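You operate a simulated robot arm through the tools that you are given. There is no shell and no other tool. Be economical: measure what you need, move in short steps, check, and stop when the job is done.

Carry out the task below with a simulated two-armed robot. There is one attempt and no reset: what you move stays moved.

## Task
Wipe up the spill on the top of the front bench with the yellow cloth and put it back.

The check looks at the end state, three seconds after you hand in, the way a careful person would. Anything else that was tipped, shoved, dropped, spilled or broken makes it a failure. Flat cloth is picked up by pressing the open fingertips on it (5 to 10 N) and closing them slowly along it; thin cloth reads only 2 to 8 mm in the jaws.

## Robot
Two 7-joint arms with two-finger parallel grippers on one trunk, on a base that drives. Base frame: it is fixed to the floor where the robot stands at the start and does not move with it; the origin is under the middle of the robot, x ahead of it, y to its left, z up. Units: m, degrees, N and s.
The left shoulder is at the start at [0.07, 0.134, 1.101], the right one opposite. Payload 1.57 kg a hand.
Tool frame (each hand has its own): the origin (TCP) lies between the finger pads and is the grasp point; the fingertips stand 0.03 m ahead of it; z points along the fingers, y is the line along which they close. The gripper opens to 0.08 m. The fingers are 0.017 m wide and 0.012 m thick; the gripper's body (0.04 by 0.082 m) begins 0.08 m behind the TCP.
Orientation is that of the tool frame in the base frame, as a unit quaternion [w, x, y, z]. With the fingers straight down and closing along the base's y, the tool's x points along the base's -x, its y along +y and its z along -z.

## Interface
- The arms move only by the tool play_rows. It takes "left_rows", "right_rows" or both (then of equal length, played together; a hand with none holds still); each is a list of rows, each a list of 7 numbers: the shift along the tool's x, y, z in m, then the turn, a rotation vector about the tool's x, y, z in degrees, then the gripper command, from -1 (fully open) to 1 (shut), values between in proportion. In form: [[dx, dy, dz, ax, ay, az, jaw], ...]. A call has 1 to 12 rows; each row is the pose to reach, as a shift and turn from the pose commanded when the call began, along the tool's axes at that moment. A row lasts 0.2 s, in which the tool goes at most 0.05 m and 8.6 degrees; a call with a longer step from one row to the next is refused whole, and so is a gripper value outside its range. Where a pose cannot be reached the arm comes as near as it can. A force on the tool above 40 N (or 10 N above the force at the start of the call, whichever is more), or a blocked arm, ends the call early, and 0.2 s more pass. Each finger travels about 0.153 m/s and halts on what it meets, pressing with about 42 N; the grip force reading is that of the motor and also rises with nothing between the fingers. The clock runs only during rows and for 0.2 s after the last one: add rows that repeat a pose to give the fingers time. The reply holds the time, the measured pose of the TCP, the force on the tool along the base axes, the opening and the grip force, in the units named above and with some noise, with the torque about the TCP (base axes, N m) and any sound that the robot's microphone picked up.
- Cameras (640 x 400 px; columns grow to the right, rows downward): "scene" is now at [0.0961, 0.0481, 1.3033]; the picture's right is [0.53, -0.85, 0.00], its down [-0.66, -0.42, -0.63] and it looks along [0.53, 0.33, -0.78] (base axes); focal length 289 px, centre (320, 200). "left" rides on the left gripper at [0.072, 0.007, -0.122] in its tool frame; the picture's right is [-0.09, 1.00, 0.00], its down [-0.84, -0.08, -0.54] and it looks along [-0.54, -0.05, 0.84] (tool axes); focal length 238 px, centre (320, 200). "right" rides on the right gripper at [0.072, -0.007, -0.122] in its tool frame; the picture's right is [0.09, 1.00, 0.00], its down [-0.84, 0.08, -0.54] and it looks along [-0.54, 0.05, 0.84] (tool axes); focal length 238 px, centre (320, 200). There is no depth. A picture from a camera that has moved, and an enlarged one, comes with that camera's place and axes in the base frame and with its lens. The place of the scene camera against the robot may be out by one fixed shift of up to 0.025 m in any direction.
- get_image(camera): a new picture of that camera. It takes no simulated time.
- raise_lower(by): slides the trunk up (or, below 0, down) by that many m; the arms and the scene camera ride with it, the base frame stays. It gives what a move gives, with no picture.
- steer(legs): drives the robot by 1 to 6 legs, each [ahead, left, turn to the left] in m, m and degrees, along the robot's own axes; the way and the turn of a leg run together, so that a leg with both is an arc; at most 1.5 m and 180 degrees a leg. The arms and the cameras ride along, it lands a little off, and it stops where it bumps. It gives what a move gives.
- head_to(pan, tilt): turns the head with the scene camera to pan (to the left, within 86 degrees either way) and tilt (down, from -29 to 69), counted from straight ahead of the robot. It gives what a move gives.
- enlarge(camera, box): a new picture of the part [left, top, right, bottom] of that camera's present view, enlarged. It takes no simulated time.
- job_done(): hands the job in; it is judged then, once.

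Go step by step. Nothing tells you exact positions but the pictures and the camera data: compare them with the known pose of the tool, close in by small moves and look again before you grip or let go. The budget is 120 turns and 100 pictures, counting those below and the enlarged ones. Unless the task says otherwise, let go and move clear before handing in, and close with one line.

The tools are called after "Request:" as name(argument=value, ...) on one line, values as JSON. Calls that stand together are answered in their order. play_rows: Moves the arms, as the interface text tells. Its arguments: {"type":"object","properties":{"left_rows":{"type":"array"},"right_rows":{"type":"array"}},"required":[]} The other tools are called the same way: raise_lower (by) slides the trunk up or down; steer (legs) drives the base; head_to (pan, tilt) turns the head that bears the scene camera; get_image (camera) takes a picture; enlarge (camera, box) takes an enlarged picture of a part of a camera's view; job_done () hands the job in.

At the start:

```text
time: 0.0
left_ee_pos: [0.3704, 0.4149, 0.9833]
left_ee_rot: [0.0, 0.0, 1.0, 0.001]
left_contact_force: [0.3, -0.3, -0.3]
left_ft_torque: [0.0, 0.03, 0.03]
left_grip_width: 0.0801
left_grasp_force: 0.1
right_ee_pos: [0.3885, -0.0183, 1.0486]
right_ee_rot: [0.0, -0.001, 1.0, -0.001]
right_contact_force: [0.3, -1.6, -0.4]
right_ft_torque: [0.0, 0.0, 0.05]
right_grip_width: 0.0801
right_grasp_force: 0.0
trunk travel left (down, up): [-0.675, 0.265]
robot x, y, heading: [-0.0031, -0.003, -0.2]
head pan, tilt: [32.3, 51.3]
```

scene: 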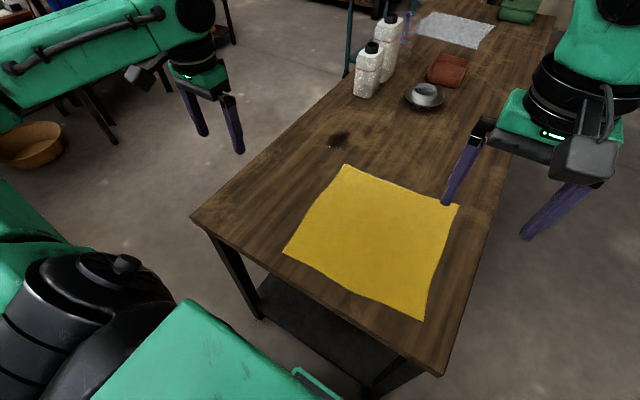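
right: 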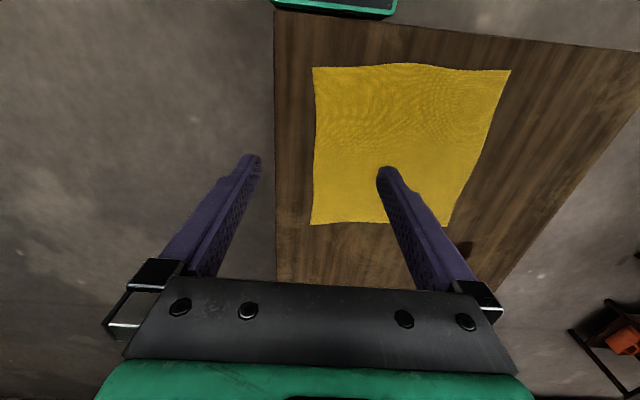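
left: 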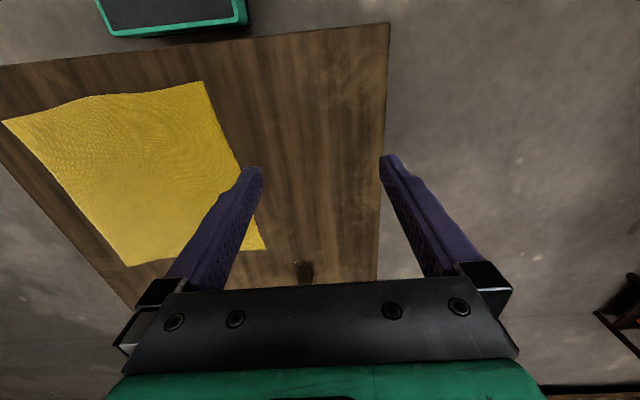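

I see the yellow cloth, about 0.3 m square, on the bench top (z≈0.764, centred near x 0.48, y 0.125). A dark spot near (0.69, 0.35) is probably the spill. I'll look closer at it and at the room around the base before driving.

Request:
enlarge(camera="scene", box=[240, 0, 560, 200])

Request:
head_to(pan=0, tilt=69)

Request:
get_image(camera="scene")

Request:
head_to(pan=60, tilt=35)

Request:
get_image(camera="scene")

Request:
head_to(pan=0, tilt=30)

Request:
get_image(camera="scene")

```text
2.00 times, centred on (400, 100) of scene
camera zoom: at [0.0961, 0.0481, 1.3033], right [0.53, -0.85, 0.0], down [-0.66, -0.42, -0.63], along [0.53, 0.33, -0.78], focal length 579 px, centre (160, 400)
```

zoom: 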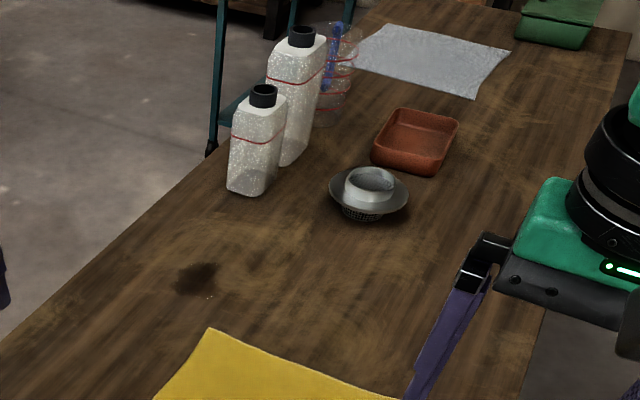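

```text
time: 1.0
left_ee_pos: [0.3697, 0.4163, 0.9828]
left_ee_rot: [0.0, 0.001, 1.0, 0.0]
left_contact_force: [0.8, 1.2, 0.2]
left_ft_torque: [0.0, 0.02, 0.01]
left_grip_width: 0.0799
left_grasp_force: 0.1
right_ee_pos: [0.3882, -0.0187, 1.0493]
right_ee_rot: [0.0, -0.001, 1.0, 0.0]
right_contact_force: [-0.4, 1.2, 0.4]
right_ft_torque: [-0.01, 0.02, -0.01]
right_grip_width: 0.0803
right_grasp_force: 0.0
trunk travel left (down, up): [-0.675, 0.265]
robot x, y, heading: [-0.0003, -0.0021, 0.2]
head pan, tilt: [0.0, 68.8]
```

```text
95 pictures are left
camera scene: at [0.088, 0.0077, 1.2831], right [0.0, -1.0, 0.0], down [-0.93, 0.0, -0.36], along [0.36, 0.0, -0.93], focal length 289 px, centre (320, 200)
```

scene: 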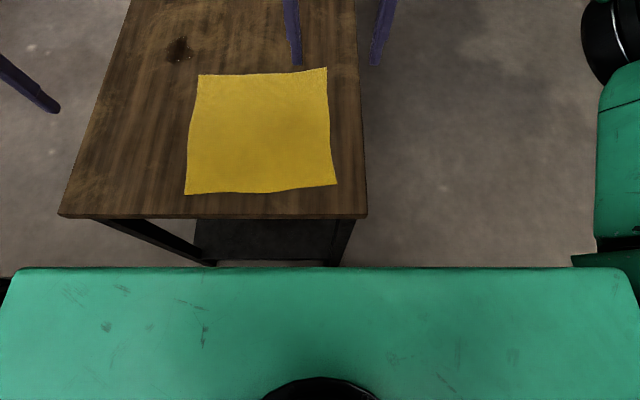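

```text
time: 2.3
left_ee_pos: [0.3699, 0.4155, 0.9829]
left_ee_rot: [0.0, 0.0, 1.0, 0.0]
left_contact_force: [-0.3, 0.8, 0.3]
left_ft_torque: [-0.01, 0.0, 0.01]
left_grip_width: 0.0799
left_grasp_force: 0.1
right_ee_pos: [0.3881, -0.0187, 1.0492]
right_ee_rot: [0.0, -0.001, 1.0, 0.0]
right_contact_force: [0.1, 0.6, 0.6]
right_ft_torque: [0.04, 0.01, 0.03]
right_grip_width: 0.0797
right_grasp_force: 0.1
trunk travel left (down, up): [-0.675, 0.265]
robot x, y, heading: [-0.0002, -0.0031, 0.0]
head pan, tilt: [60.0, 35.0]
```

```text
94 pictures are left
camera scene: at [0.0762, 0.0838, 1.3267], right [0.87, -0.5, 0.0], down [-0.29, -0.5, -0.82], along [0.41, 0.71, -0.57], focal length 289 px, centre (320, 200)
```

scene: 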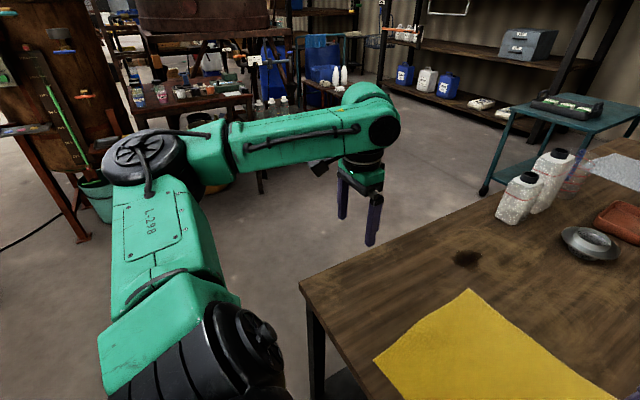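

```text
time: 3.6
left_ee_pos: [0.3689, 0.4152, 0.9834]
left_ee_rot: [0.001, 0.0, 1.0, 0.0]
left_contact_force: [0.4, 0.9, -0.5]
left_ft_torque: [0.03, 0.01, 0.02]
left_grip_width: 0.0802
left_grasp_force: 0.1
right_ee_pos: [0.3882, -0.0186, 1.0506]
right_ee_rot: [0.0, 0.0, 1.0, 0.0]
right_contact_force: [0.7, -0.3, -0.5]
right_ft_torque: [-0.04, 0.02, 0.0]
right_grip_width: 0.0799
right_grasp_force: 0.0
trunk travel left (down, up): [-0.675, 0.265]
robot x, y, heading: [-0.0019, 0.0002, 0.0]
head pan, tilt: [0.0, 30.0]
```

```text
93 pictures are left
camera scene: at [0.1225, 0.0077, 1.3346], right [0.0, -1.0, 0.0], down [-0.5, 0.0, -0.87], along [0.87, 0.0, -0.5], focal length 289 px, centre (320, 200)
```

scene: 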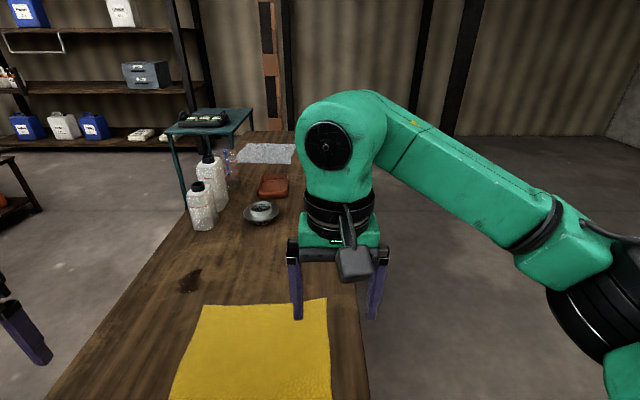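

The spill is the dark blot at about (0.685, 0.352), out of reach from here, and there are bottles near (0.93–1.05, 0.40). I'll raise the arms and drive around to the bench's left side, where there is open floor, so I can face across it.

Request:
raise_lower(by=0.15)

Request:
steer(legs=[[-0.15, 0, 0], [0, 0.85, 0]])

```text
time: 5.3
left_ee_pos: [0.3704, 0.4143, 1.1337]
left_ee_rot: [0.0, 0.0, 1.0, 0.0]
left_contact_force: [-0.6, -1.0, 0.3]
left_ft_torque: [0.0, 0.01, 0.0]
left_grip_width: 0.08
left_grasp_force: 0.0
right_ee_pos: [0.3899, -0.0183, 1.1996]
right_ee_rot: [0.0, 0.0, 1.0, 0.001]
right_contact_force: [-0.1, 0.6, -0.6]
right_ft_torque: [-0.03, -0.01, 0.04]
right_grip_width: 0.0798
right_grasp_force: 0.1
trunk travel left (down, up): [-0.825, 0.115]
robot x, y, heading: [0.0001, 0.0045, 0.2]
head pan, tilt: [0.0, 30.0]
```

```text
time: 10.9
left_ee_pos: [0.2317, 1.2716, 1.1338]
left_ee_rot: [-0.001, 0.009, 1.0, 0.0]
left_contact_force: [0.4, 0.3, 0.4]
left_ft_torque: [0.04, 0.01, -0.02]
left_grip_width: 0.08
left_grasp_force: 0.1
right_ee_pos: [0.2431, 0.8374, 1.1989]
right_ee_rot: [0.0, 0.01, 1.0, 0.001]
right_contact_force: [-0.4, 0.2, -0.5]
right_ft_torque: [0.0, -0.02, -0.03]
right_grip_width: 0.0801
right_grasp_force: 0.1
trunk travel left (down, up): [-0.825, 0.115]
robot x, y, heading: [-0.1447, 0.8631, -0.8]
head pan, tilt: [0.0, 30.0]
```

The robot is now left of the bench at (-0.145, 0.863). Next I turn right to face across the bench, then slide along it.

Request:
steer(legs=[[0, 0, -89.2], [0, 0.6, 0]])

Request:
head_to(pan=10, tilt=55)

Request:
get_image(camera="scene")

```text
time: 18.2
left_ee_pos: [0.875, 0.482, 1.1331]
left_ee_rot: [0.0, 0.711, 0.703, 0.0]
left_contact_force: [-0.3, -0.3, 0.0]
left_ft_torque: [-0.01, -0.01, 0.03]
left_grip_width: 0.0798
left_grasp_force: 0.0
right_ee_pos: [0.4407, 0.4664, 1.1999]
right_ee_rot: [0.002, 0.711, 0.703, 0.001]
right_contact_force: [0.5, 0.1, -0.3]
right_ft_torque: [0.0, -0.02, -0.01]
right_grip_width: 0.0798
right_grasp_force: 0.2
trunk travel left (down, up): [-0.825, 0.115]
robot x, y, heading: [0.4633, 0.8511, -90.4]
head pan, tilt: [0.0, 30.0]
```

```text
time: 19.1
left_ee_pos: [0.8769, 0.4817, 1.1332]
left_ee_rot: [0.0, 0.711, 0.703, 0.0]
left_contact_force: [0.1, 0.5, 0.0]
left_ft_torque: [0.0, 0.03, -0.02]
left_grip_width: 0.08
left_grasp_force: 0.0
right_ee_pos: [0.4413, 0.467, 1.1991]
right_ee_rot: [0.0, 0.711, 0.703, 0.001]
right_contact_force: [0.0, -0.2, -0.3]
right_ft_torque: [-0.01, 0.02, 0.03]
right_grip_width: 0.0801
right_grasp_force: 0.2
trunk travel left (down, up): [-0.825, 0.115]
robot x, y, heading: [0.4655, 0.8551, -90.5]
head pan, tilt: [10.0, 55.0]
```

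```text
92 pictures are left
camera scene: at [0.4578, 0.7415, 1.4486], right [-0.99, -0.16, 0.0], down [-0.13, 0.81, -0.57], along [0.09, -0.57, -0.82], focal length 289 px, centre (320, 200)
```

scene: 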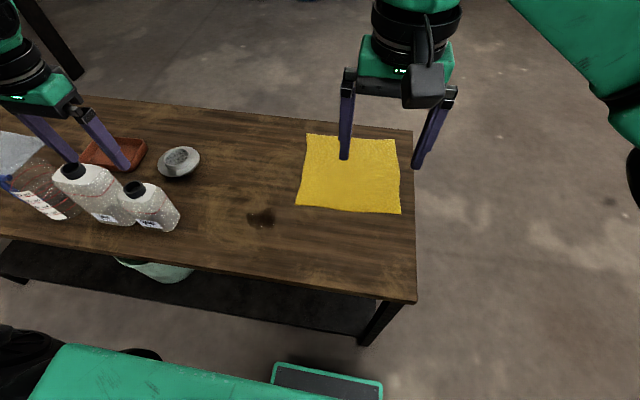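

The arms are over the bench and clear of the bottles. I'll move in 0.05 m, bring the left hand over the cloth corner nearest the spill, and lower the trunk.

Request:
steer(legs=[[0.05, 0, 0]])

Request:
play_rows(left_rows=[[-0.02, -0.036, 0, 0, 0, 0, -1], [-0.04, -0.072, 0, 0, 0, 0, -1], [-0.06, -0.108, 0, 0, 0, 0, -1], [-0.08, -0.144, 0, 0, 0, 0, -1], [-0.1, -0.18, 0, 0, 0, 0, -1], [-0.12, -0.216, 0, 0, 0, 0, -1], [-0.14, -0.252, 0, 0, 0, 0, -1], [-0.17, -0.286, 0, 0, 0, 0, -1]], right_rows=[[0, -0.02, 0, 0, 0, 0, -1], [0, -0.04, 0, 0, 0, 0, -1], [0, -0.06, 0, 0, 0, 0, -1], [0, -0.08, 0, 0, 0, 0, -1], [0, -0.1, 0, 0, 0, 0, -1], [0, -0.12, 0, 0, 0, 0, -1], [0, -0.14, 0, 0, 0, 0, -1], [0, -0.14, 0, 0, 0, 0, -1]])

Request:
raise_lower(by=-0.15)

Request:
get_image(camera="left")

Request:
get_image(camera="scene")

```text
time: 20.0
left_ee_pos: [0.8747, 0.438, 1.1365]
left_ee_rot: [0.003, 0.712, 0.702, -0.002]
left_contact_force: [0.3, 0.4, 0.1]
left_ft_torque: [-0.04, 0.0, 0.01]
left_grip_width: 0.0801
left_grasp_force: 0.0
right_ee_pos: [0.4398, 0.4248, 1.2019]
right_ee_rot: [0.002, 0.711, 0.703, -0.002]
right_contact_force: [0.3, 0.8, -1.1]
right_ft_torque: [0.0, -0.03, -0.02]
right_grip_width: 0.0801
right_grasp_force: 0.1
trunk travel left (down, up): [-0.825, 0.115]
robot x, y, heading: [0.4612, 0.8036, -90.8]
head pan, tilt: [10.0, 55.0]
```

```text
time: 21.8
left_ee_pos: [0.5819, 0.2653, 1.1351]
left_ee_rot: [0.001, 0.711, 0.703, 0.002]
left_contact_force: [-0.6, -0.2, 0.0]
left_ft_torque: [0.02, -0.02, 0.02]
left_grip_width: 0.0798
left_grasp_force: 0.2
right_ee_pos: [0.2991, 0.4164, 1.1989]
right_ee_rot: [0.001, 0.711, 0.703, 0.0]
right_contact_force: [-0.1, -0.2, -0.7]
right_ft_torque: [0.02, -0.03, 0.03]
right_grip_width: 0.0802
right_grasp_force: 0.1
trunk travel left (down, up): [-0.825, 0.115]
robot x, y, heading: [0.461, 0.802, -90.7]
head pan, tilt: [10.0, 55.0]
```

```text
time: 23.5
left_ee_pos: [0.583, 0.2671, 0.9851]
left_ee_rot: [-0.001, 0.711, 0.703, 0.0]
left_contact_force: [-0.5, -0.6, 0.0]
left_ft_torque: [-0.02, -0.01, -0.03]
left_grip_width: 0.0802
left_grasp_force: 0.1
right_ee_pos: [0.301, 0.4173, 1.0498]
right_ee_rot: [0.001, 0.71, 0.704, 0.0]
right_contact_force: [0.1, 0.5, -0.5]
right_ft_torque: [-0.03, 0.01, 0.0]
right_grip_width: 0.0802
right_grasp_force: 0.1
trunk travel left (down, up): [-0.675, 0.265]
robot x, y, heading: [0.4609, 0.8084, -90.5]
head pan, tilt: [10.0, 55.0]
```

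```text
91 pictures are left
camera left: at [0.5906, 0.3401, 1.1058], right [0.99, -0.1, 0.0], down [-0.09, -0.84, 0.54], along [-0.06, -0.54, -0.84], focal length 238 px, centre (320, 200)
```

left: 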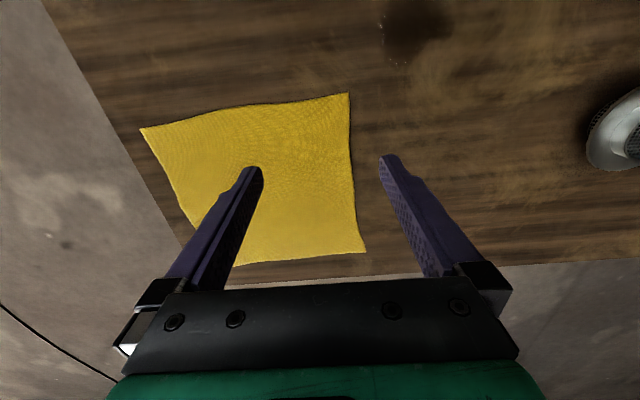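

```text
90 pictures are left
camera scene: at [0.4567, 0.6918, 1.2986], right [-0.99, -0.16, 0.0], down [-0.13, 0.81, -0.57], along [0.09, -0.57, -0.82], focal length 289 px, centre (320, 200)
```

scene: 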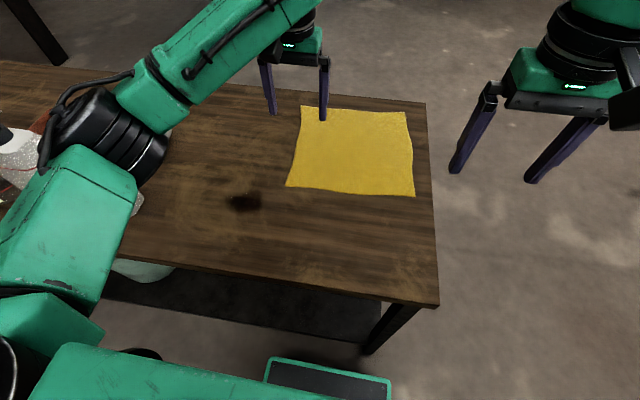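

The left elbow may be close to the bottles, so I'll check that before going lower.

Request:
head_to(pan=45, tilt=40)

Request:
get_image(camera="scene")

Request:
get_image(camera="right")

```text
time: 24.5
left_ee_pos: [0.5833, 0.2672, 0.9834]
left_ee_rot: [0.0, 0.711, 0.703, 0.0]
left_contact_force: [0.5, 0.1, 0.3]
left_ft_torque: [-0.04, -0.01, 0.01]
left_grip_width: 0.08
left_grasp_force: 0.0
right_ee_pos: [0.3013, 0.4176, 1.0499]
right_ee_rot: [0.0, 0.711, 0.703, 0.0]
right_contact_force: [-0.2, 0.4, 0.1]
right_ft_torque: [0.01, 0.0, -0.01]
right_grip_width: 0.08
right_grasp_force: 0.0
trunk travel left (down, up): [-0.675, 0.265]
robot x, y, heading: [0.4634, 0.806, -90.6]
head pan, tilt: [45.0, 40.0]
```

```text
89 pictures are left
camera scene: at [0.5043, 0.702, 1.3192], right [-0.72, -0.7, 0.0], down [-0.45, 0.46, -0.77], along [0.53, -0.55, -0.64], focal length 289 px, centre (320, 200)
```

scene: 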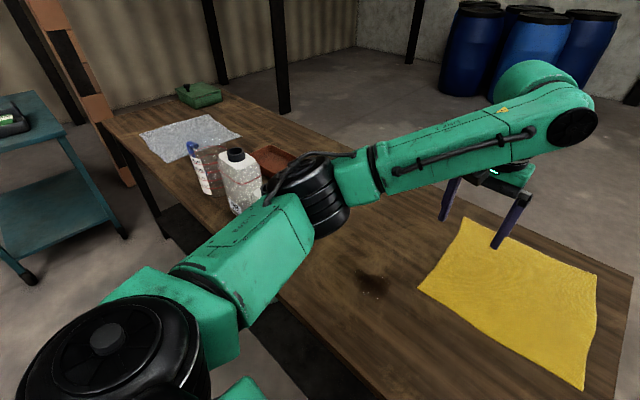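

```text
88 pictures are left
camera right: at [0.2958, 0.4906, 1.1711], right [1.0, 0.08, 0.0], down [0.07, -0.84, 0.54], along [0.04, -0.54, -0.84], focal length 238 px, centre (320, 200)
```

right: 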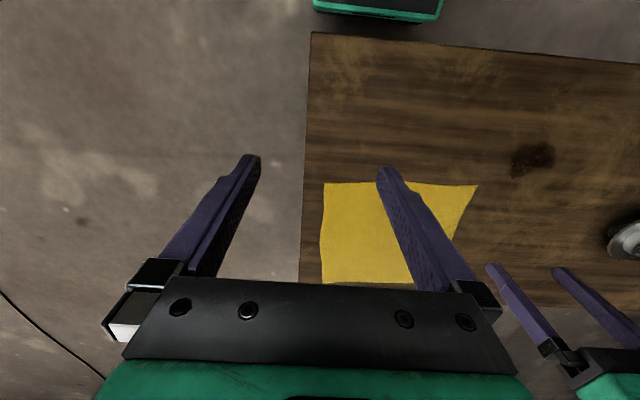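

The elbow is just short of the small bottle. I'll raise the trunk 0.15 m so the elbow stays high, then reach down to the cloth corner with the hand.

Request:
raise_lower(by=0.15)

Request:
play_rows(left_rows=[[0, -0.002, 0.04, 0, 0, 0, -1], [0, -0.004, 0.08, 0, 0, 0, -1], [0, -0.006, 0.12, 0, 0, 0, -1], [-0.005, -0.008, 0.16, 0, 0, 0, -1], [-0.005, -0.008, 0.2, 0, 0, 0, -1], [-0.005, -0.008, 0.24, 0, 0, 0, -1], [-0.005, -0.008, 0.28, 0, 0, 0, -1], [-0.005, -0.008, 0.3, 0, 0, 0, -1], [-0.005, -0.008, 0.31, 0, 0, 0, -1]])

Request:
get_image(camera="scene")

Request:
get_image(camera="left")

```text
time: 26.3
left_ee_pos: [0.5836, 0.2678, 1.1345]
left_ee_rot: [0.0, 0.711, 0.703, 0.0]
left_contact_force: [-0.1, 0.3, -0.3]
left_ft_torque: [-0.02, -0.01, -0.03]
left_grip_width: 0.0801
left_grasp_force: 0.1
right_ee_pos: [0.3013, 0.4184, 1.199]
right_ee_rot: [0.0, 0.711, 0.703, -0.001]
right_contact_force: [-0.3, 0.2, -0.6]
right_ft_torque: [-0.01, 0.0, 0.01]
right_grip_width: 0.0801
right_grasp_force: 0.0
trunk travel left (down, up): [-0.825, 0.115]
robot x, y, heading: [0.4629, 0.8035, -90.5]
head pan, tilt: [45.0, 40.0]
```

```text
time: 28.3
left_ee_pos: [0.5771, 0.2657, 0.8267]
left_ee_rot: [0.001, 0.711, 0.703, 0.0]
left_contact_force: [0.0, -0.5, -0.4]
left_ft_torque: [0.02, 0.02, -0.03]
left_grip_width: 0.0802
left_grasp_force: 0.1
right_ee_pos: [0.3, 0.4178, 1.2002]
right_ee_rot: [-0.001, 0.711, 0.704, 0.0]
right_contact_force: [1.1, 0.2, -0.3]
right_ft_torque: [-0.01, 0.0, 0.0]
right_grip_width: 0.0798
right_grasp_force: 0.0
trunk travel left (down, up): [-0.825, 0.115]
robot x, y, heading: [0.464, 0.8072, -90.6]
head pan, tilt: [45.0, 40.0]
```

```text
87 pictures are left
camera scene: at [0.5044, 0.702, 1.4692], right [-0.72, -0.7, 0.0], down [-0.45, 0.46, -0.77], along [0.54, -0.55, -0.64], focal length 289 px, centre (320, 200)
```

scene: 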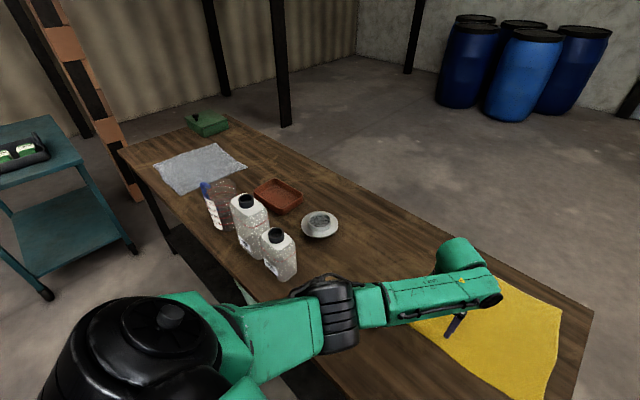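

```text
86 pictures are left
camera left: at [0.5832, 0.337, 0.9468], right [0.99, -0.1, 0.0], down [-0.09, -0.84, 0.54], along [-0.06, -0.54, -0.84], focal length 238 px, centre (320, 200)
```

left: 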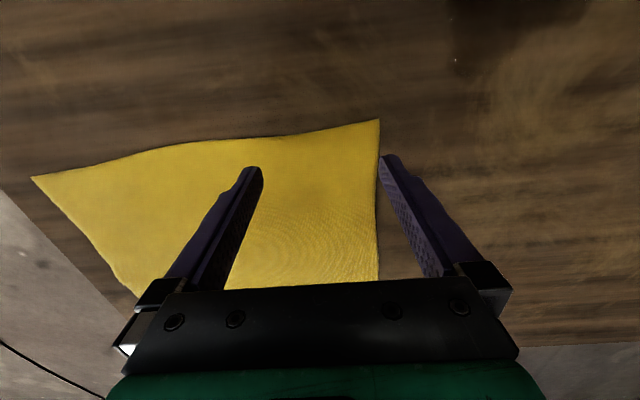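

The elbow is well clear now. I narrow the jaws so both tips land on the cloth just inside its corner, then press down gently.

Request:
play_rows(left_rows=[[-0.003, -0.005, 0, 0, 0, 0, -0.3], [-0.003, -0.005, 0.01, 0, 0, 0, -0.3], [-0.003, -0.005, 0.02, 0, 0, 0, -0.3], [-0.003, -0.005, 0.026, 0, 0, 0, -0.3], [-0.003, -0.005, 0.03, 0, 0, 0, -0.3], [-0.003, -0.005, 0.033, 0, 0, 0, -0.3]])

Request:
get_image(camera="left")

```text
time: 29.7
left_ee_pos: [0.5701, 0.2613, 0.7919]
left_ee_rot: [0.0, 0.711, 0.703, 0.0]
left_contact_force: [0.2, -1.9, 3.5]
left_ft_torque: [-0.04, -0.04, 0.0]
left_grip_width: 0.0521
left_grasp_force: 0.1
right_ee_pos: [0.3013, 0.4187, 1.1995]
right_ee_rot: [0.001, 0.711, 0.704, -0.001]
right_contact_force: [0.0, 0.6, -0.3]
right_ft_torque: [-0.02, 0.0, 0.03]
right_grip_width: 0.0798
right_grasp_force: 0.0
trunk travel left (down, up): [-0.825, 0.115]
robot x, y, heading: [0.4615, 0.8065, -90.9]
head pan, tilt: [45.0, 40.0]
```

```text
85 pictures are left
camera left: at [0.5773, 0.3342, 0.9125], right [0.99, -0.1, 0.0], down [-0.09, -0.83, 0.54], along [-0.06, -0.54, -0.84], focal length 238 px, centre (320, 200)
```

left: 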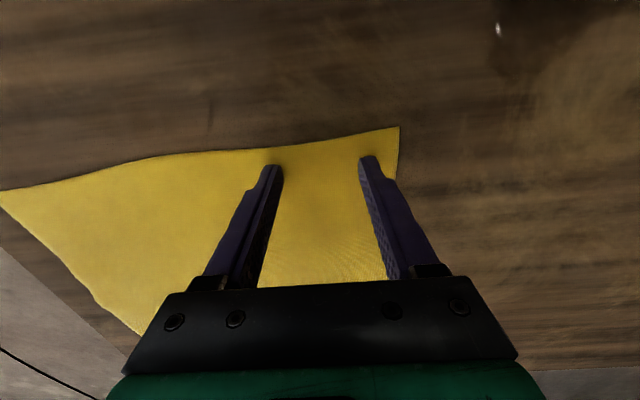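

Both tips rest on the cloth just inside the corner at 3.5 N. I press slightly more and close slowly.

Request:
play_rows(left_rows=[[0, 0, 0.003, 0, 0, 0, -0.3], [0, 0, 0.004, 0, 0, 0, -0.1], [0, 0, 0.004, 0, 0, 0, 0.1], [0, 0, 0.004, 0, 0, 0, 0.3], [0, 0, 0.004, 0, 0, 0, 0.5], [0, 0, 0.004, 0, 0, 0, 0.7], [0, 0, 0.004, 0, 0, 0, 0.9], [0, 0, 0.004, 0, 0, 0, 1], [0, 0, 0.004, 0, 0, 0, 1], [0, 0, 0.004, 0, 0, 0, 1]])

Request:
get_image(camera="left")

```text
time: 31.9
left_ee_pos: [0.5693, 0.2638, 0.7908]
left_ee_rot: [0.003, 0.711, 0.703, -0.002]
left_contact_force: [-4.9, -1.3, 36.2]
left_ft_torque: [0.15, 0.09, 0.04]
left_grip_width: 0.0028
left_grasp_force: 23.8
right_ee_pos: [0.2986, 0.4237, 1.2007]
right_ee_rot: [0.003, 0.711, 0.703, -0.001]
right_contact_force: [0.7, -0.7, -0.1]
right_ft_torque: [0.02, -0.04, 0.05]
right_grip_width: 0.08
right_grasp_force: 0.1
trunk travel left (down, up): [-0.825, 0.115]
robot x, y, heading: [0.464, 0.801, -90.6]
head pan, tilt: [45.0, 40.0]
```

```text
84 pictures are left
camera left: at [0.5752, 0.3366, 0.9116], right [0.99, -0.1, 0.0], down [-0.09, -0.83, 0.55], along [-0.06, -0.55, -0.84], focal length 238 px, centre (320, 200)
```

left: 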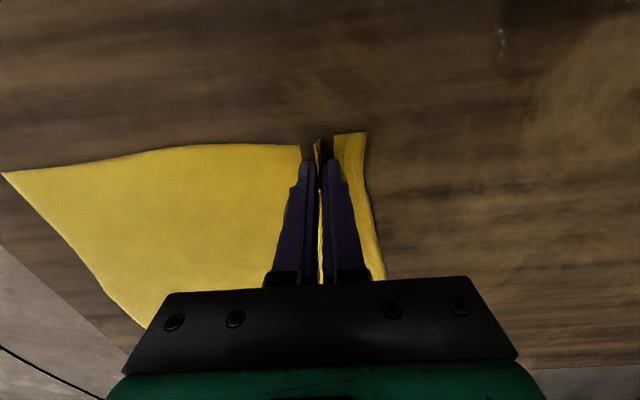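

The cloth is pinched at 2.8 mm. I ease the pressure off and drag the corner diagonally onto the spill.

Request:
play_rows(left_rows=[[0, 0, -0.005, 0, 0, 0, 1], [0.012, 0.017, -0.005, 0, 0, 0, 1], [0.024, 0.034, -0.005, 0, 0, 0, 1], [0.036, 0.051, -0.005, 0, 0, 0, 1], [0.048, 0.068, -0.005, 0, 0, 0, 1], [0.06, 0.085, -0.005, 0, 0, 0, 1], [0.072, 0.102, -0.005, 0, 0, 0, 1], [0.085, 0.12, -0.005, 0, 0, 0, 1]])

Request:
get_image(camera="left")

Request:
get_image(camera="scene")

```text
time: 33.7
left_ee_pos: [0.6933, 0.3457, 0.7915]
left_ee_rot: [0.001, 0.711, 0.703, -0.001]
left_contact_force: [-0.8, -1.8, 4.4]
left_ft_torque: [-0.06, 0.04, -0.01]
left_grip_width: 0.0026
left_grasp_force: 23.7
right_ee_pos: [0.3019, 0.4188, 1.2001]
right_ee_rot: [0.001, 0.71, 0.704, 0.0]
right_contact_force: [-1.4, 0.5, 0.7]
right_ft_torque: [-0.01, -0.03, 0.01]
right_grip_width: 0.08
right_grasp_force: 0.1
trunk travel left (down, up): [-0.825, 0.115]
robot x, y, heading: [0.464, 0.8041, -90.8]
head pan, tilt: [45.0, 40.0]
```

```text
83 pictures are left
camera left: at [0.7003, 0.4186, 0.9125], right [0.99, -0.1, 0.0], down [-0.09, -0.83, 0.54], along [-0.06, -0.54, -0.84], focal length 238 px, centre (320, 200)
```

left: 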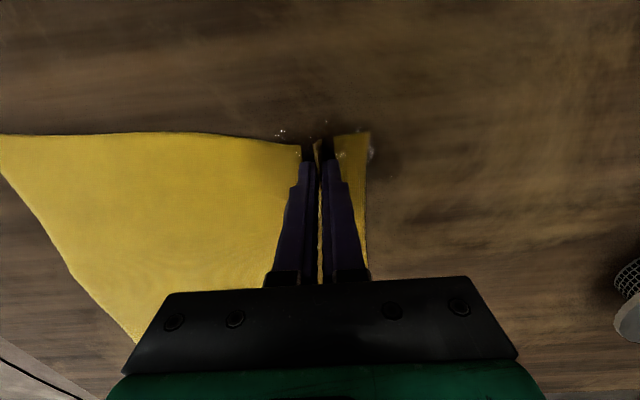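

```text
82 pictures are left
camera scene: at [0.5042, 0.7035, 1.4694], right [-0.72, -0.7, 0.0], down [-0.45, 0.46, -0.77], along [0.54, -0.55, -0.64], focal length 289 px, centre (320, 200)
```

scene: 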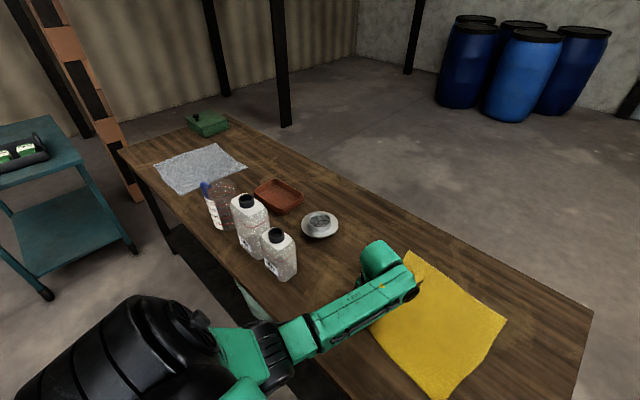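

The cloth followed flat and the spill is mostly under it. I continue past the spill with light strokes in x and y.

Request:
play_rows(left_rows=[[0.015, 0.015, 0.001, 0, 0, 0, 1], [0.03, 0.03, 0.001, 0, 0, 0, 1], [0.045, 0.045, 0.001, 0, 0, 0, 1], [0.055, 0.06, 0.001, 0, 0, 0, 1], [0.055, 0.04, 0.001, 0, 0, 0, 1], [0.055, 0.02, 0.001, 0, 0, 0, 1], [0.045, 0.0, 0.001, 0, 0, 0, 1], [0.03, 0.02, 0.001, 0, 0, 0, 1], [0.03, 0.04, 0.001, 0, 0, 0, 1], [0.03, 0.06, 0.001, 0, 0, 0, 1], [0.045, 0.065, 0.001, 0, 0, 0, 1], [0.06, 0.065, 0.001, 0, 0, 0, 1]])

Request:
get_image(camera="left")

Request:
get_image(camera="scene")

```text
time: 36.3
left_ee_pos: [0.7566, 0.4023, 0.7915]
left_ee_rot: [0.0, 0.712, 0.702, 0.0]
left_contact_force: [-0.6, -1.0, 3.0]
left_ft_torque: [-0.05, -0.02, -0.02]
left_grip_width: 0.0027
left_grasp_force: 24.1
right_ee_pos: [0.3008, 0.4192, 1.2009]
right_ee_rot: [0.001, 0.711, 0.704, 0.0]
right_contact_force: [0.5, 0.2, 0.3]
right_ft_torque: [0.01, 0.02, -0.01]
right_grip_width: 0.0799
right_grasp_force: 0.0
trunk travel left (down, up): [-0.825, 0.115]
robot x, y, heading: [0.4602, 0.8038, -90.5]
head pan, tilt: [45.0, 40.0]
```

```text
81 pictures are left
camera left: at [0.7636, 0.4751, 0.9127], right [0.99, -0.1, 0.0], down [-0.09, -0.84, 0.54], along [-0.06, -0.54, -0.84], focal length 238 px, centre (320, 200)
```

left: 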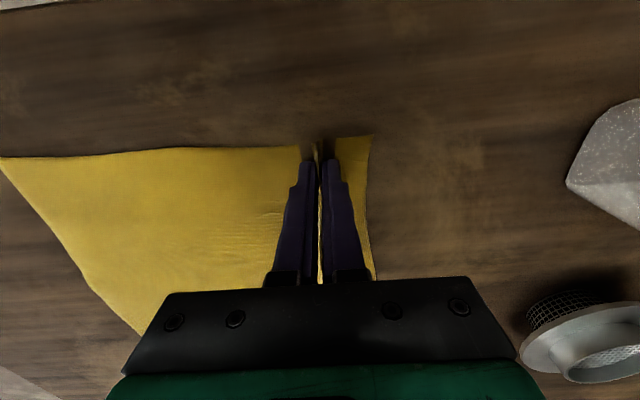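

```text
80 pictures are left
camera scene: at [0.5041, 0.7031, 1.4693], right [-0.72, -0.7, 0.0], down [-0.45, 0.46, -0.77], along [0.54, -0.55, -0.64], focal length 289 px, centre (320, 200)
```

scene: 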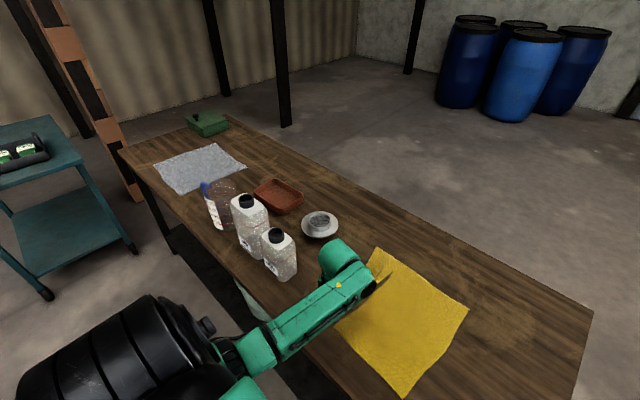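

The cloth is still flat. I'll scrub the pinched part directly over the spill centre, then pull back out to flatten.

Request:
play_rows(left_rows=[[-0.025, -0.035, 0.001, 0, 0, 0, 1], [-0.05, -0.07, 0.001, 0, 0, 0, 1], [-0.075, -0.09, 0.001, 0, 0, 0, 1], [-0.08, -0.05, 0.001, 0, 0, 0, 1], [-0.055, -0.03, 0.001, 0, 0, 0, 1], [-0.03, -0.05, 0.001, 0, 0, 0, 1], [-0.03, -0.085, 0.001, 0, 0, 0, 1], [-0.065, -0.085, 0.001, 0, 0, 0, 1], [-0.055, -0.065, 0.001, 0, 0, 0, 1], [-0.04, -0.045, 0.001, 0, 0, 0, 1], [-0.02, -0.02, 0.001, 0, 0, 0, 1], [0.0, 0.0, 0.001, 0, 0, 0, 1]])

Request:
play_rows(left_rows=[[0, 0, -0.04, 0, 0, 0, 1], [-0.02, -0.02, -0.08, 0, 0, 0, 1], [-0.05, -0.05, -0.09, 0, 0, 0, 1], [-0.08, -0.08, -0.1, 0, 0, 0, 1], [-0.11, -0.11, -0.1, 0, 0, 0, 1], [-0.13, -0.13, -0.1, 0, 0, 0, 1]])

Request:
get_image(camera="left")

Request:
get_image(camera="scene")

```text
time: 38.9
left_ee_pos: [0.7553, 0.4036, 0.7922]
left_ee_rot: [0.002, 0.711, 0.703, 0.0]
left_contact_force: [-1.4, -1.8, 4.0]
left_ft_torque: [-0.1, 0.03, -0.02]
left_grip_width: 0.0027
left_grasp_force: 23.9
right_ee_pos: [0.3021, 0.4193, 1.2008]
right_ee_rot: [0.001, 0.711, 0.703, -0.001]
right_contact_force: [0.3, 0.3, 0.9]
right_ft_torque: [-0.02, 0.01, -0.02]
right_grip_width: 0.0799
right_grasp_force: 0.0
trunk travel left (down, up): [-0.825, 0.115]
robot x, y, heading: [0.4627, 0.8042, -90.7]
head pan, tilt: [45.0, 40.0]
```

```text
time: 40.3
left_ee_pos: [0.6246, 0.2713, 0.8911]
left_ee_rot: [0.001, 0.712, 0.702, 0.002]
left_contact_force: [0.4, 0.2, -1.2]
left_ft_torque: [-0.01, -0.04, -0.03]
left_grip_width: 0.0025
left_grasp_force: 24.1
right_ee_pos: [0.3017, 0.4164, 1.1994]
right_ee_rot: [0.001, 0.711, 0.704, 0.0]
right_contact_force: [0.0, -0.1, 0.1]
right_ft_torque: [-0.03, -0.02, 0.02]
right_grip_width: 0.0799
right_grasp_force: 0.1
trunk travel left (down, up): [-0.825, 0.115]
robot x, y, heading: [0.4627, 0.8063, -90.5]
head pan, tilt: [45.0, 40.0]
```

```text
79 pictures are left
camera left: at [0.6316, 0.3445, 1.0118], right [0.99, -0.1, 0.0], down [-0.09, -0.84, 0.54], along [-0.05, -0.54, -0.84], focal length 238 px, centre (320, 200)
```

left: 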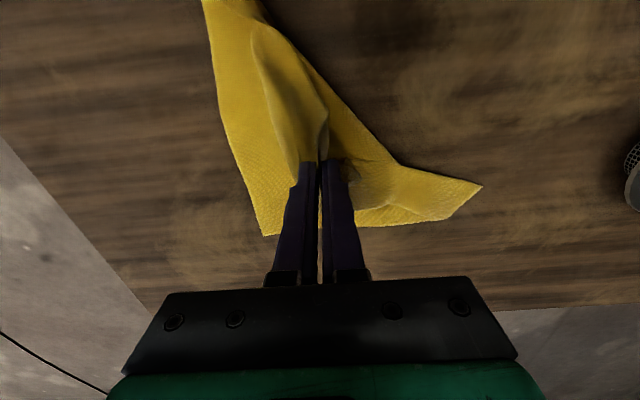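

```text
78 pictures are left
camera scene: at [0.5035, 0.7009, 1.4691], right [-0.72, -0.7, 0.0], down [-0.45, 0.46, -0.77], along [0.54, -0.55, -0.64], focal length 289 px, centre (320, 200)
```

scene: 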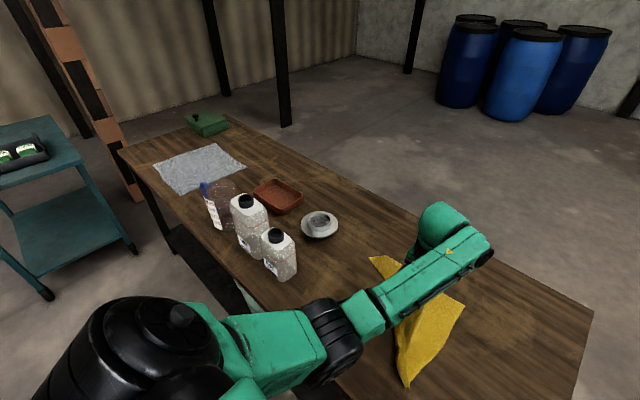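

At this view the spill spot should be near pixel (387, 30) of the left camera. I'll zoom in there.

Request:
enlarge(camera="left", box=[280, 0, 520, 150])

Request:
enlarge(camera="scene", box=[260, 230, 500, 380])

```text
2.67 times, centred on (400, 75) of left
camera zoom: at [0.6316, 0.3445, 1.0118], right [0.99, -0.1, 0.0], down [-0.09, -0.84, 0.54], along [-0.05, -0.54, -0.84], focal length 636 px, centre (107, 533)
```

zoom: 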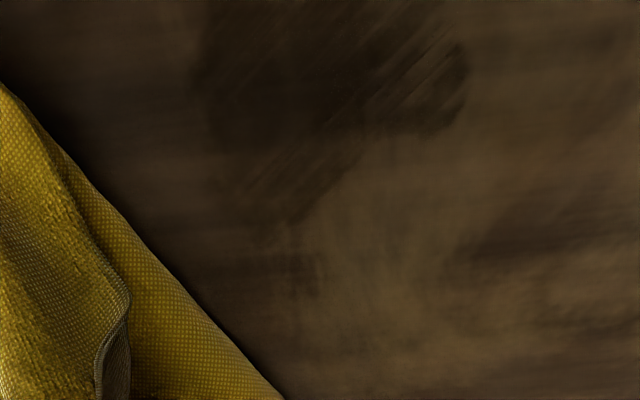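

```text
2.67 times, centred on (380, 305) of scene
camera zoom: at [0.5035, 0.7009, 1.4691], right [-0.72, -0.7, 0.0], down [-0.45, 0.46, -0.77], along [0.54, -0.55, -0.64], focal length 772 px, centre (160, -80)
```

zoom: 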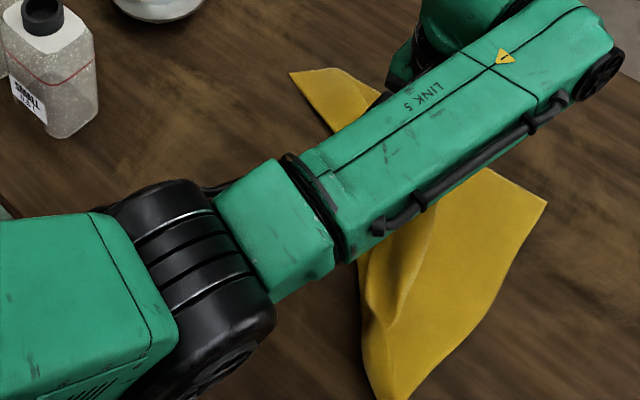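

A thin smeared film is left around x 0.66–0.75, y 0.35–0.40. I'll move the hand aside for a better look at it.

Request:
play_rows(left_rows=[[0.03, -0.01, -0.02, 0, 0, 0, 1], [0.06, -0.03, -0.04, 0, 0, 0, 1], [0.09, -0.05, -0.05, 0, 0, 0, 1], [0.12, -0.06, -0.06, 0, 0, 0, 1]])

Request:
enlarge(camera="left", box=[300, 0, 620, 200])

Request:
get_image(camera="scene")

```text
time: 41.2
left_ee_pos: [0.6489, 0.3213, 0.9742]
left_ee_rot: [0.095, 0.682, 0.725, 0.007]
left_contact_force: [-0.2, -0.5, -0.1]
left_ft_torque: [0.01, 0.03, -0.02]
left_grip_width: 0.0026
left_grasp_force: 23.5
left hand out of reach, approached as far as the arm can: row 3, 4
right_ee_pos: [0.3021, 0.4182, 1.2]
right_ee_rot: [0.0, 0.711, 0.704, 0.001]
right_contact_force: [0.3, -0.1, -0.5]
right_ft_torque: [0.0, -0.01, 0.0]
right_grip_width: 0.08
right_grasp_force: 0.0
trunk travel left (down, up): [-0.825, 0.115]
robot x, y, heading: [0.4649, 0.8106, -90.7]
head pan, tilt: [45.0, 40.0]
stopped in row 4 (left hand): the arm was blocked; the commanded pose is now the measured one
```

```text
2.00 times, centred on (460, 100) of left
camera zoom: at [0.6338, 0.4085, 1.0851], right [0.99, -0.02, 0.15], down [-0.11, -0.77, 0.63], along [0.1, -0.64, -0.76], focal length 477 px, centre (40, 400)
```

zoom: 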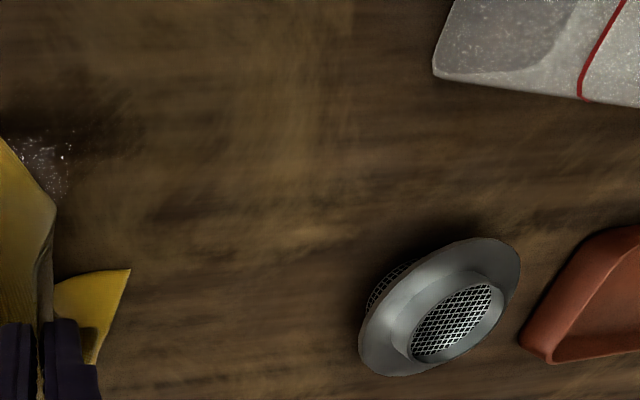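

```text
74 pictures are left
camera scene: at [0.5057, 0.7017, 1.4691], right [-0.71, -0.7, 0.0], down [-0.45, 0.46, -0.77], along [0.54, -0.55, -0.64], focal length 289 px, centre (320, 200)
```

scene: 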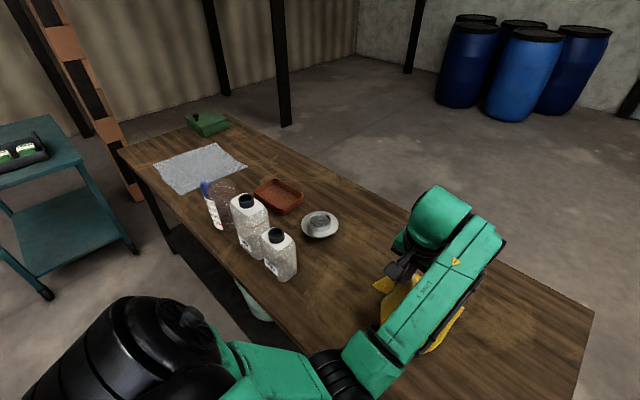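

The film and a few droplets remain near (0.69, 0.33–0.40), so it needs firmer scrubbing. First I'll restore the hand's orientation while coming down.

Request:
play_rows(left_rows=[[0, 0, 0.02, 2.8, 2.4, 1.4, 1], [0, 0, 0.04, 5.6, 4.8, 2.8, 1], [0, 0, 0.06, 8.3, 7.1, 4.1, 1], [0, 0, 0.08, 8.3, 7.1, 4.1, 1], [0, 0, 0.08, 8.3, 7.1, 4.1, 1]])

```text
time: 42.4
left_ee_pos: [0.6596, 0.3149, 0.8939]
left_ee_rot: [-0.001, 0.713, 0.702, 0.0]
left_contact_force: [1.4, 0.7, -1.0]
left_ft_torque: [-0.01, -0.02, -0.01]
left_grip_width: 0.0027
left_grasp_force: 23.7
right_ee_pos: [0.3006, 0.4179, 1.1989]
right_ee_rot: [-0.001, 0.711, 0.703, 0.0]
right_contact_force: [-0.5, 0.4, -0.3]
right_ft_torque: [0.03, -0.01, 0.01]
right_grip_width: 0.0803
right_grasp_force: 0.1
trunk travel left (down, up): [-0.825, 0.115]
robot x, y, heading: [0.4615, 0.8033, -90.7]
head pan, tilt: [45.0, 40.0]
```

Orientation is restored. Now I lay the corner out flat past the spill again.

Request:
play_rows(left_rows=[[0.02, 0.02, 0.01, 0, 0, 0, 1], [0.04, 0.04, 0.03, 0, 0, 0, 1], [0.06, 0.06, 0.05, 0, 0, 0, 1], [0.07, 0.075, 0.07, 0, 0, 0, 1], [0.08, 0.09, 0.09, 0, 0, 0, 1], [0.09, 0.1, 0.1, 0, 0, 0, 1], [0.09, 0.1, 0.104, 0, 0, 0, 1]])

Request:
get_image(camera="left")

Request:
get_image(camera="scene")

```text
time: 44.0
left_ee_pos: [0.7585, 0.4013, 0.7922]
left_ee_rot: [0.0, 0.712, 0.702, 0.0]
left_contact_force: [0.1, -1.5, 7.4]
left_ft_torque: [-0.03, -0.01, 0.03]
left_grip_width: 0.0029
left_grasp_force: 23.5
right_ee_pos: [0.3006, 0.4199, 1.1988]
right_ee_rot: [0.002, 0.711, 0.704, 0.0]
right_contact_force: [1.0, 0.2, -0.8]
right_ft_torque: [-0.03, -0.04, -0.01]
right_grip_width: 0.0803
right_grasp_force: 0.1
trunk travel left (down, up): [-0.825, 0.115]
robot x, y, heading: [0.462, 0.8027, -90.5]
head pan, tilt: [45.0, 40.0]
```

```text
73 pictures are left
camera left: at [0.7646, 0.4746, 0.9135], right [0.99, -0.11, 0.0], down [-0.09, -0.83, 0.54], along [-0.06, -0.54, -0.84], focal length 238 px, centre (320, 200)
```

left: 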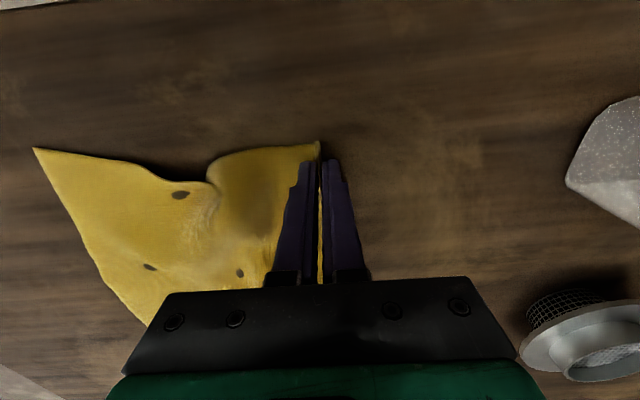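

```text
72 pictures are left
camera scene: at [0.5032, 0.7033, 1.4695], right [-0.71, -0.7, 0.0], down [-0.45, 0.46, -0.77], along [0.54, -0.55, -0.64], focal length 289 px, centre (320, 200)
```

scene: 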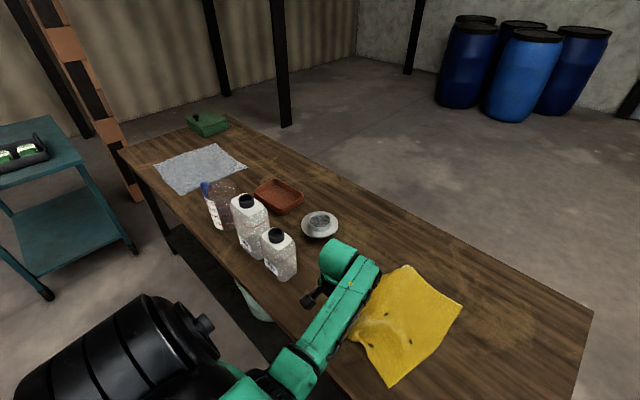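

Dark wet marks show the cloth is absorbing. I'll scrub the whole spill area (x 0.64–0.77, y 0.30–0.41) in a raster at about 8 N.

Request:
play_rows(left_rows=[[0, -0.04, 0.001, 0, 0, 0, 1], [0, -0.08, 0.001, 0, 0, 0, 1], [-0.005, -0.12, 0.001, 0, 0, 0, 1], [-0.025, -0.09, 0.001, 0, 0, 0, 1], [-0.025, -0.045, 0.001, 0, 0, 0, 1], [-0.03, 0.0, 0.001, 0, 0, 0, 1], [-0.045, -0.035, 0.001, 0, 0, 0, 1], [-0.05, -0.08, 0.001, 0, 0, 0, 1], [-0.055, -0.12, 0.001, 0, 0, 0, 1], [-0.07, -0.09, 0.001, 0, 0, 0, 1], [-0.07, -0.045, 0.001, 0, 0, 0, 1], [-0.07, -0.01, 0.001, 0, 0, 0, 1]])

Request:
play_rows(left_rows=[[-0.02, -0.03, 0, 0, 0, 0, 1], [-0.02, -0.07, 0, 0, 0, 0, 1], [-0.02, -0.11, 0, 0, 0, 0, 1], [0.01, -0.09, 0, 0, 0, 0, 1], [0.05, -0.08, 0, 0, 0, 0, 1], [0.08, -0.06, 0, 0, 0, 0, 1], [0.04, -0.05, 0, 0, 0, 0, 1], [0.0, -0.045, 0, 0, 0, 0, 1], [0.0, -0.02, 0, 0, 0, 0, 1], [0.04, -0.015, 0, 0, 0, 0, 1], [0.08, -0.01, 0, 0, 0, 0, 1], [0.08, 0.01, 0, 0, 0, 0, 1]])

Request:
get_image(camera="left")

Request:
get_image(camera="scene")

```text
time: 46.6
left_ee_pos: [0.7465, 0.3335, 0.7927]
left_ee_rot: [0.001, 0.713, 0.702, -0.002]
left_contact_force: [-10.8, -0.3, 27.2]
left_ft_torque: [0.13, 0.49, 0.03]
left_grip_width: 0.0027
left_grasp_force: 23.8
right_ee_pos: [0.2975, 0.4227, 1.201]
right_ee_rot: [0.003, 0.711, 0.703, 0.0]
right_contact_force: [0.2, 0.0, 1.5]
right_ft_torque: [0.0, 0.01, -0.01]
right_grip_width: 0.08
right_grasp_force: 0.0
trunk travel left (down, up): [-0.825, 0.115]
robot x, y, heading: [0.4651, 0.8072, -90.8]
head pan, tilt: [45.0, 40.0]
```

```text
time: 49.2
left_ee_pos: [0.7561, 0.4137, 0.7927]
left_ee_rot: [-0.002, 0.712, 0.702, 0.001]
left_contact_force: [-6.5, 2.5, 17.2]
left_ft_torque: [0.14, 0.27, -0.01]
left_grip_width: 0.0024
left_grasp_force: 23.8
right_ee_pos: [0.2988, 0.4206, 1.2001]
right_ee_rot: [0.003, 0.711, 0.703, 0.002]
right_contact_force: [0.3, -0.2, -0.6]
right_ft_torque: [-0.02, 0.0, -0.02]
right_grip_width: 0.0804
right_grasp_force: 0.1
trunk travel left (down, up): [-0.825, 0.115]
robot x, y, heading: [0.4611, 0.8057, -90.7]
head pan, tilt: [45.0, 40.0]
```

```text
71 pictures are left
camera left: at [0.7631, 0.4861, 0.9135], right [0.99, -0.11, 0.0], down [-0.09, -0.84, 0.54], along [-0.06, -0.54, -0.84], focal length 238 px, centre (320, 200)
```

left: 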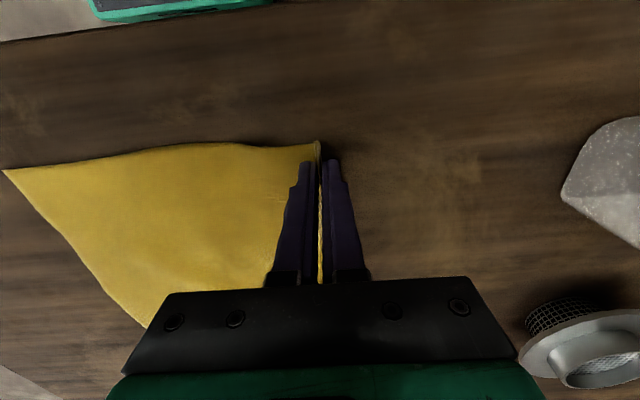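

```text
70 pictures are left
camera scene: at [0.5011, 0.7048, 1.4696], right [-0.71, -0.7, 0.0], down [-0.45, 0.46, -0.77], along [0.54, -0.55, -0.64], focal length 289 px, centre (320, 200)
```

scene: 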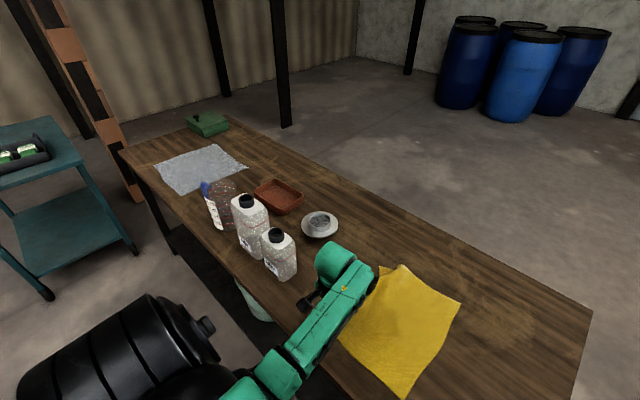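

The cloth is flat again over the spill. I lift the corner back to inspect the bench underneath.

Request:
play_rows(left_rows=[[0, -0.01, -0.04, 0, 0, 0, 1], [-0.01, -0.04, -0.06, 0, 0, 0, 1], [-0.03, -0.08, -0.07, 0, 0, 0, 1], [-0.05, -0.12, -0.08, 0, 0, 0, 1], [-0.07, -0.15, -0.08, 0, 0, 0, 1], [-0.09, -0.18, -0.08, 0, 0, 0, 1]])

Request:
enlarge(camera="left", box=[280, 0, 600, 200])

Request:
get_image(camera="scene")

```text
time: 50.6
left_ee_pos: [0.5777, 0.3203, 0.8716]
left_ee_rot: [-0.001, 0.712, 0.702, 0.001]
left_contact_force: [-0.1, 0.7, 0.4]
left_ft_torque: [0.07, -0.03, 0.0]
left_grip_width: 0.0025
left_grasp_force: 24.3
right_ee_pos: [0.3005, 0.417, 1.1989]
right_ee_rot: [0.001, 0.711, 0.703, 0.001]
right_contact_force: [-0.5, -0.7, 0.0]
right_ft_torque: [-0.01, 0.01, 0.01]
right_grip_width: 0.0798
right_grasp_force: 0.1
trunk travel left (down, up): [-0.825, 0.115]
robot x, y, heading: [0.4618, 0.8063, -90.6]
head pan, tilt: [45.0, 40.0]
```

```text
2.00 times, centred on (440, 100) of left
camera zoom: at [0.5837, 0.3926, 0.9942], right [0.99, -0.11, 0.0], down [-0.09, -0.84, 0.54], along [-0.06, -0.54, -0.84], focal length 477 px, centre (80, 400)
```

zoom: 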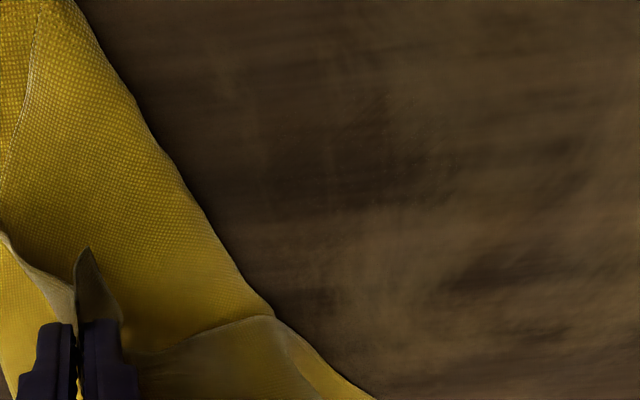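

```text
68 pictures are left
camera scene: at [0.5033, 0.7008, 1.4691], right [-0.71, -0.7, 0.0], down [-0.45, 0.46, -0.77], along [0.54, -0.55, -0.64], focal length 289 px, centre (320, 200)
```

scene: 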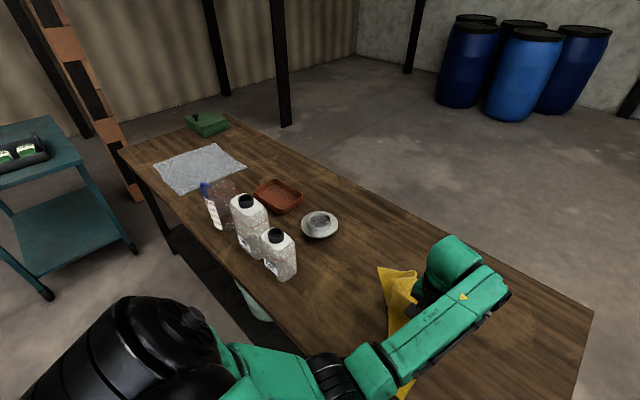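

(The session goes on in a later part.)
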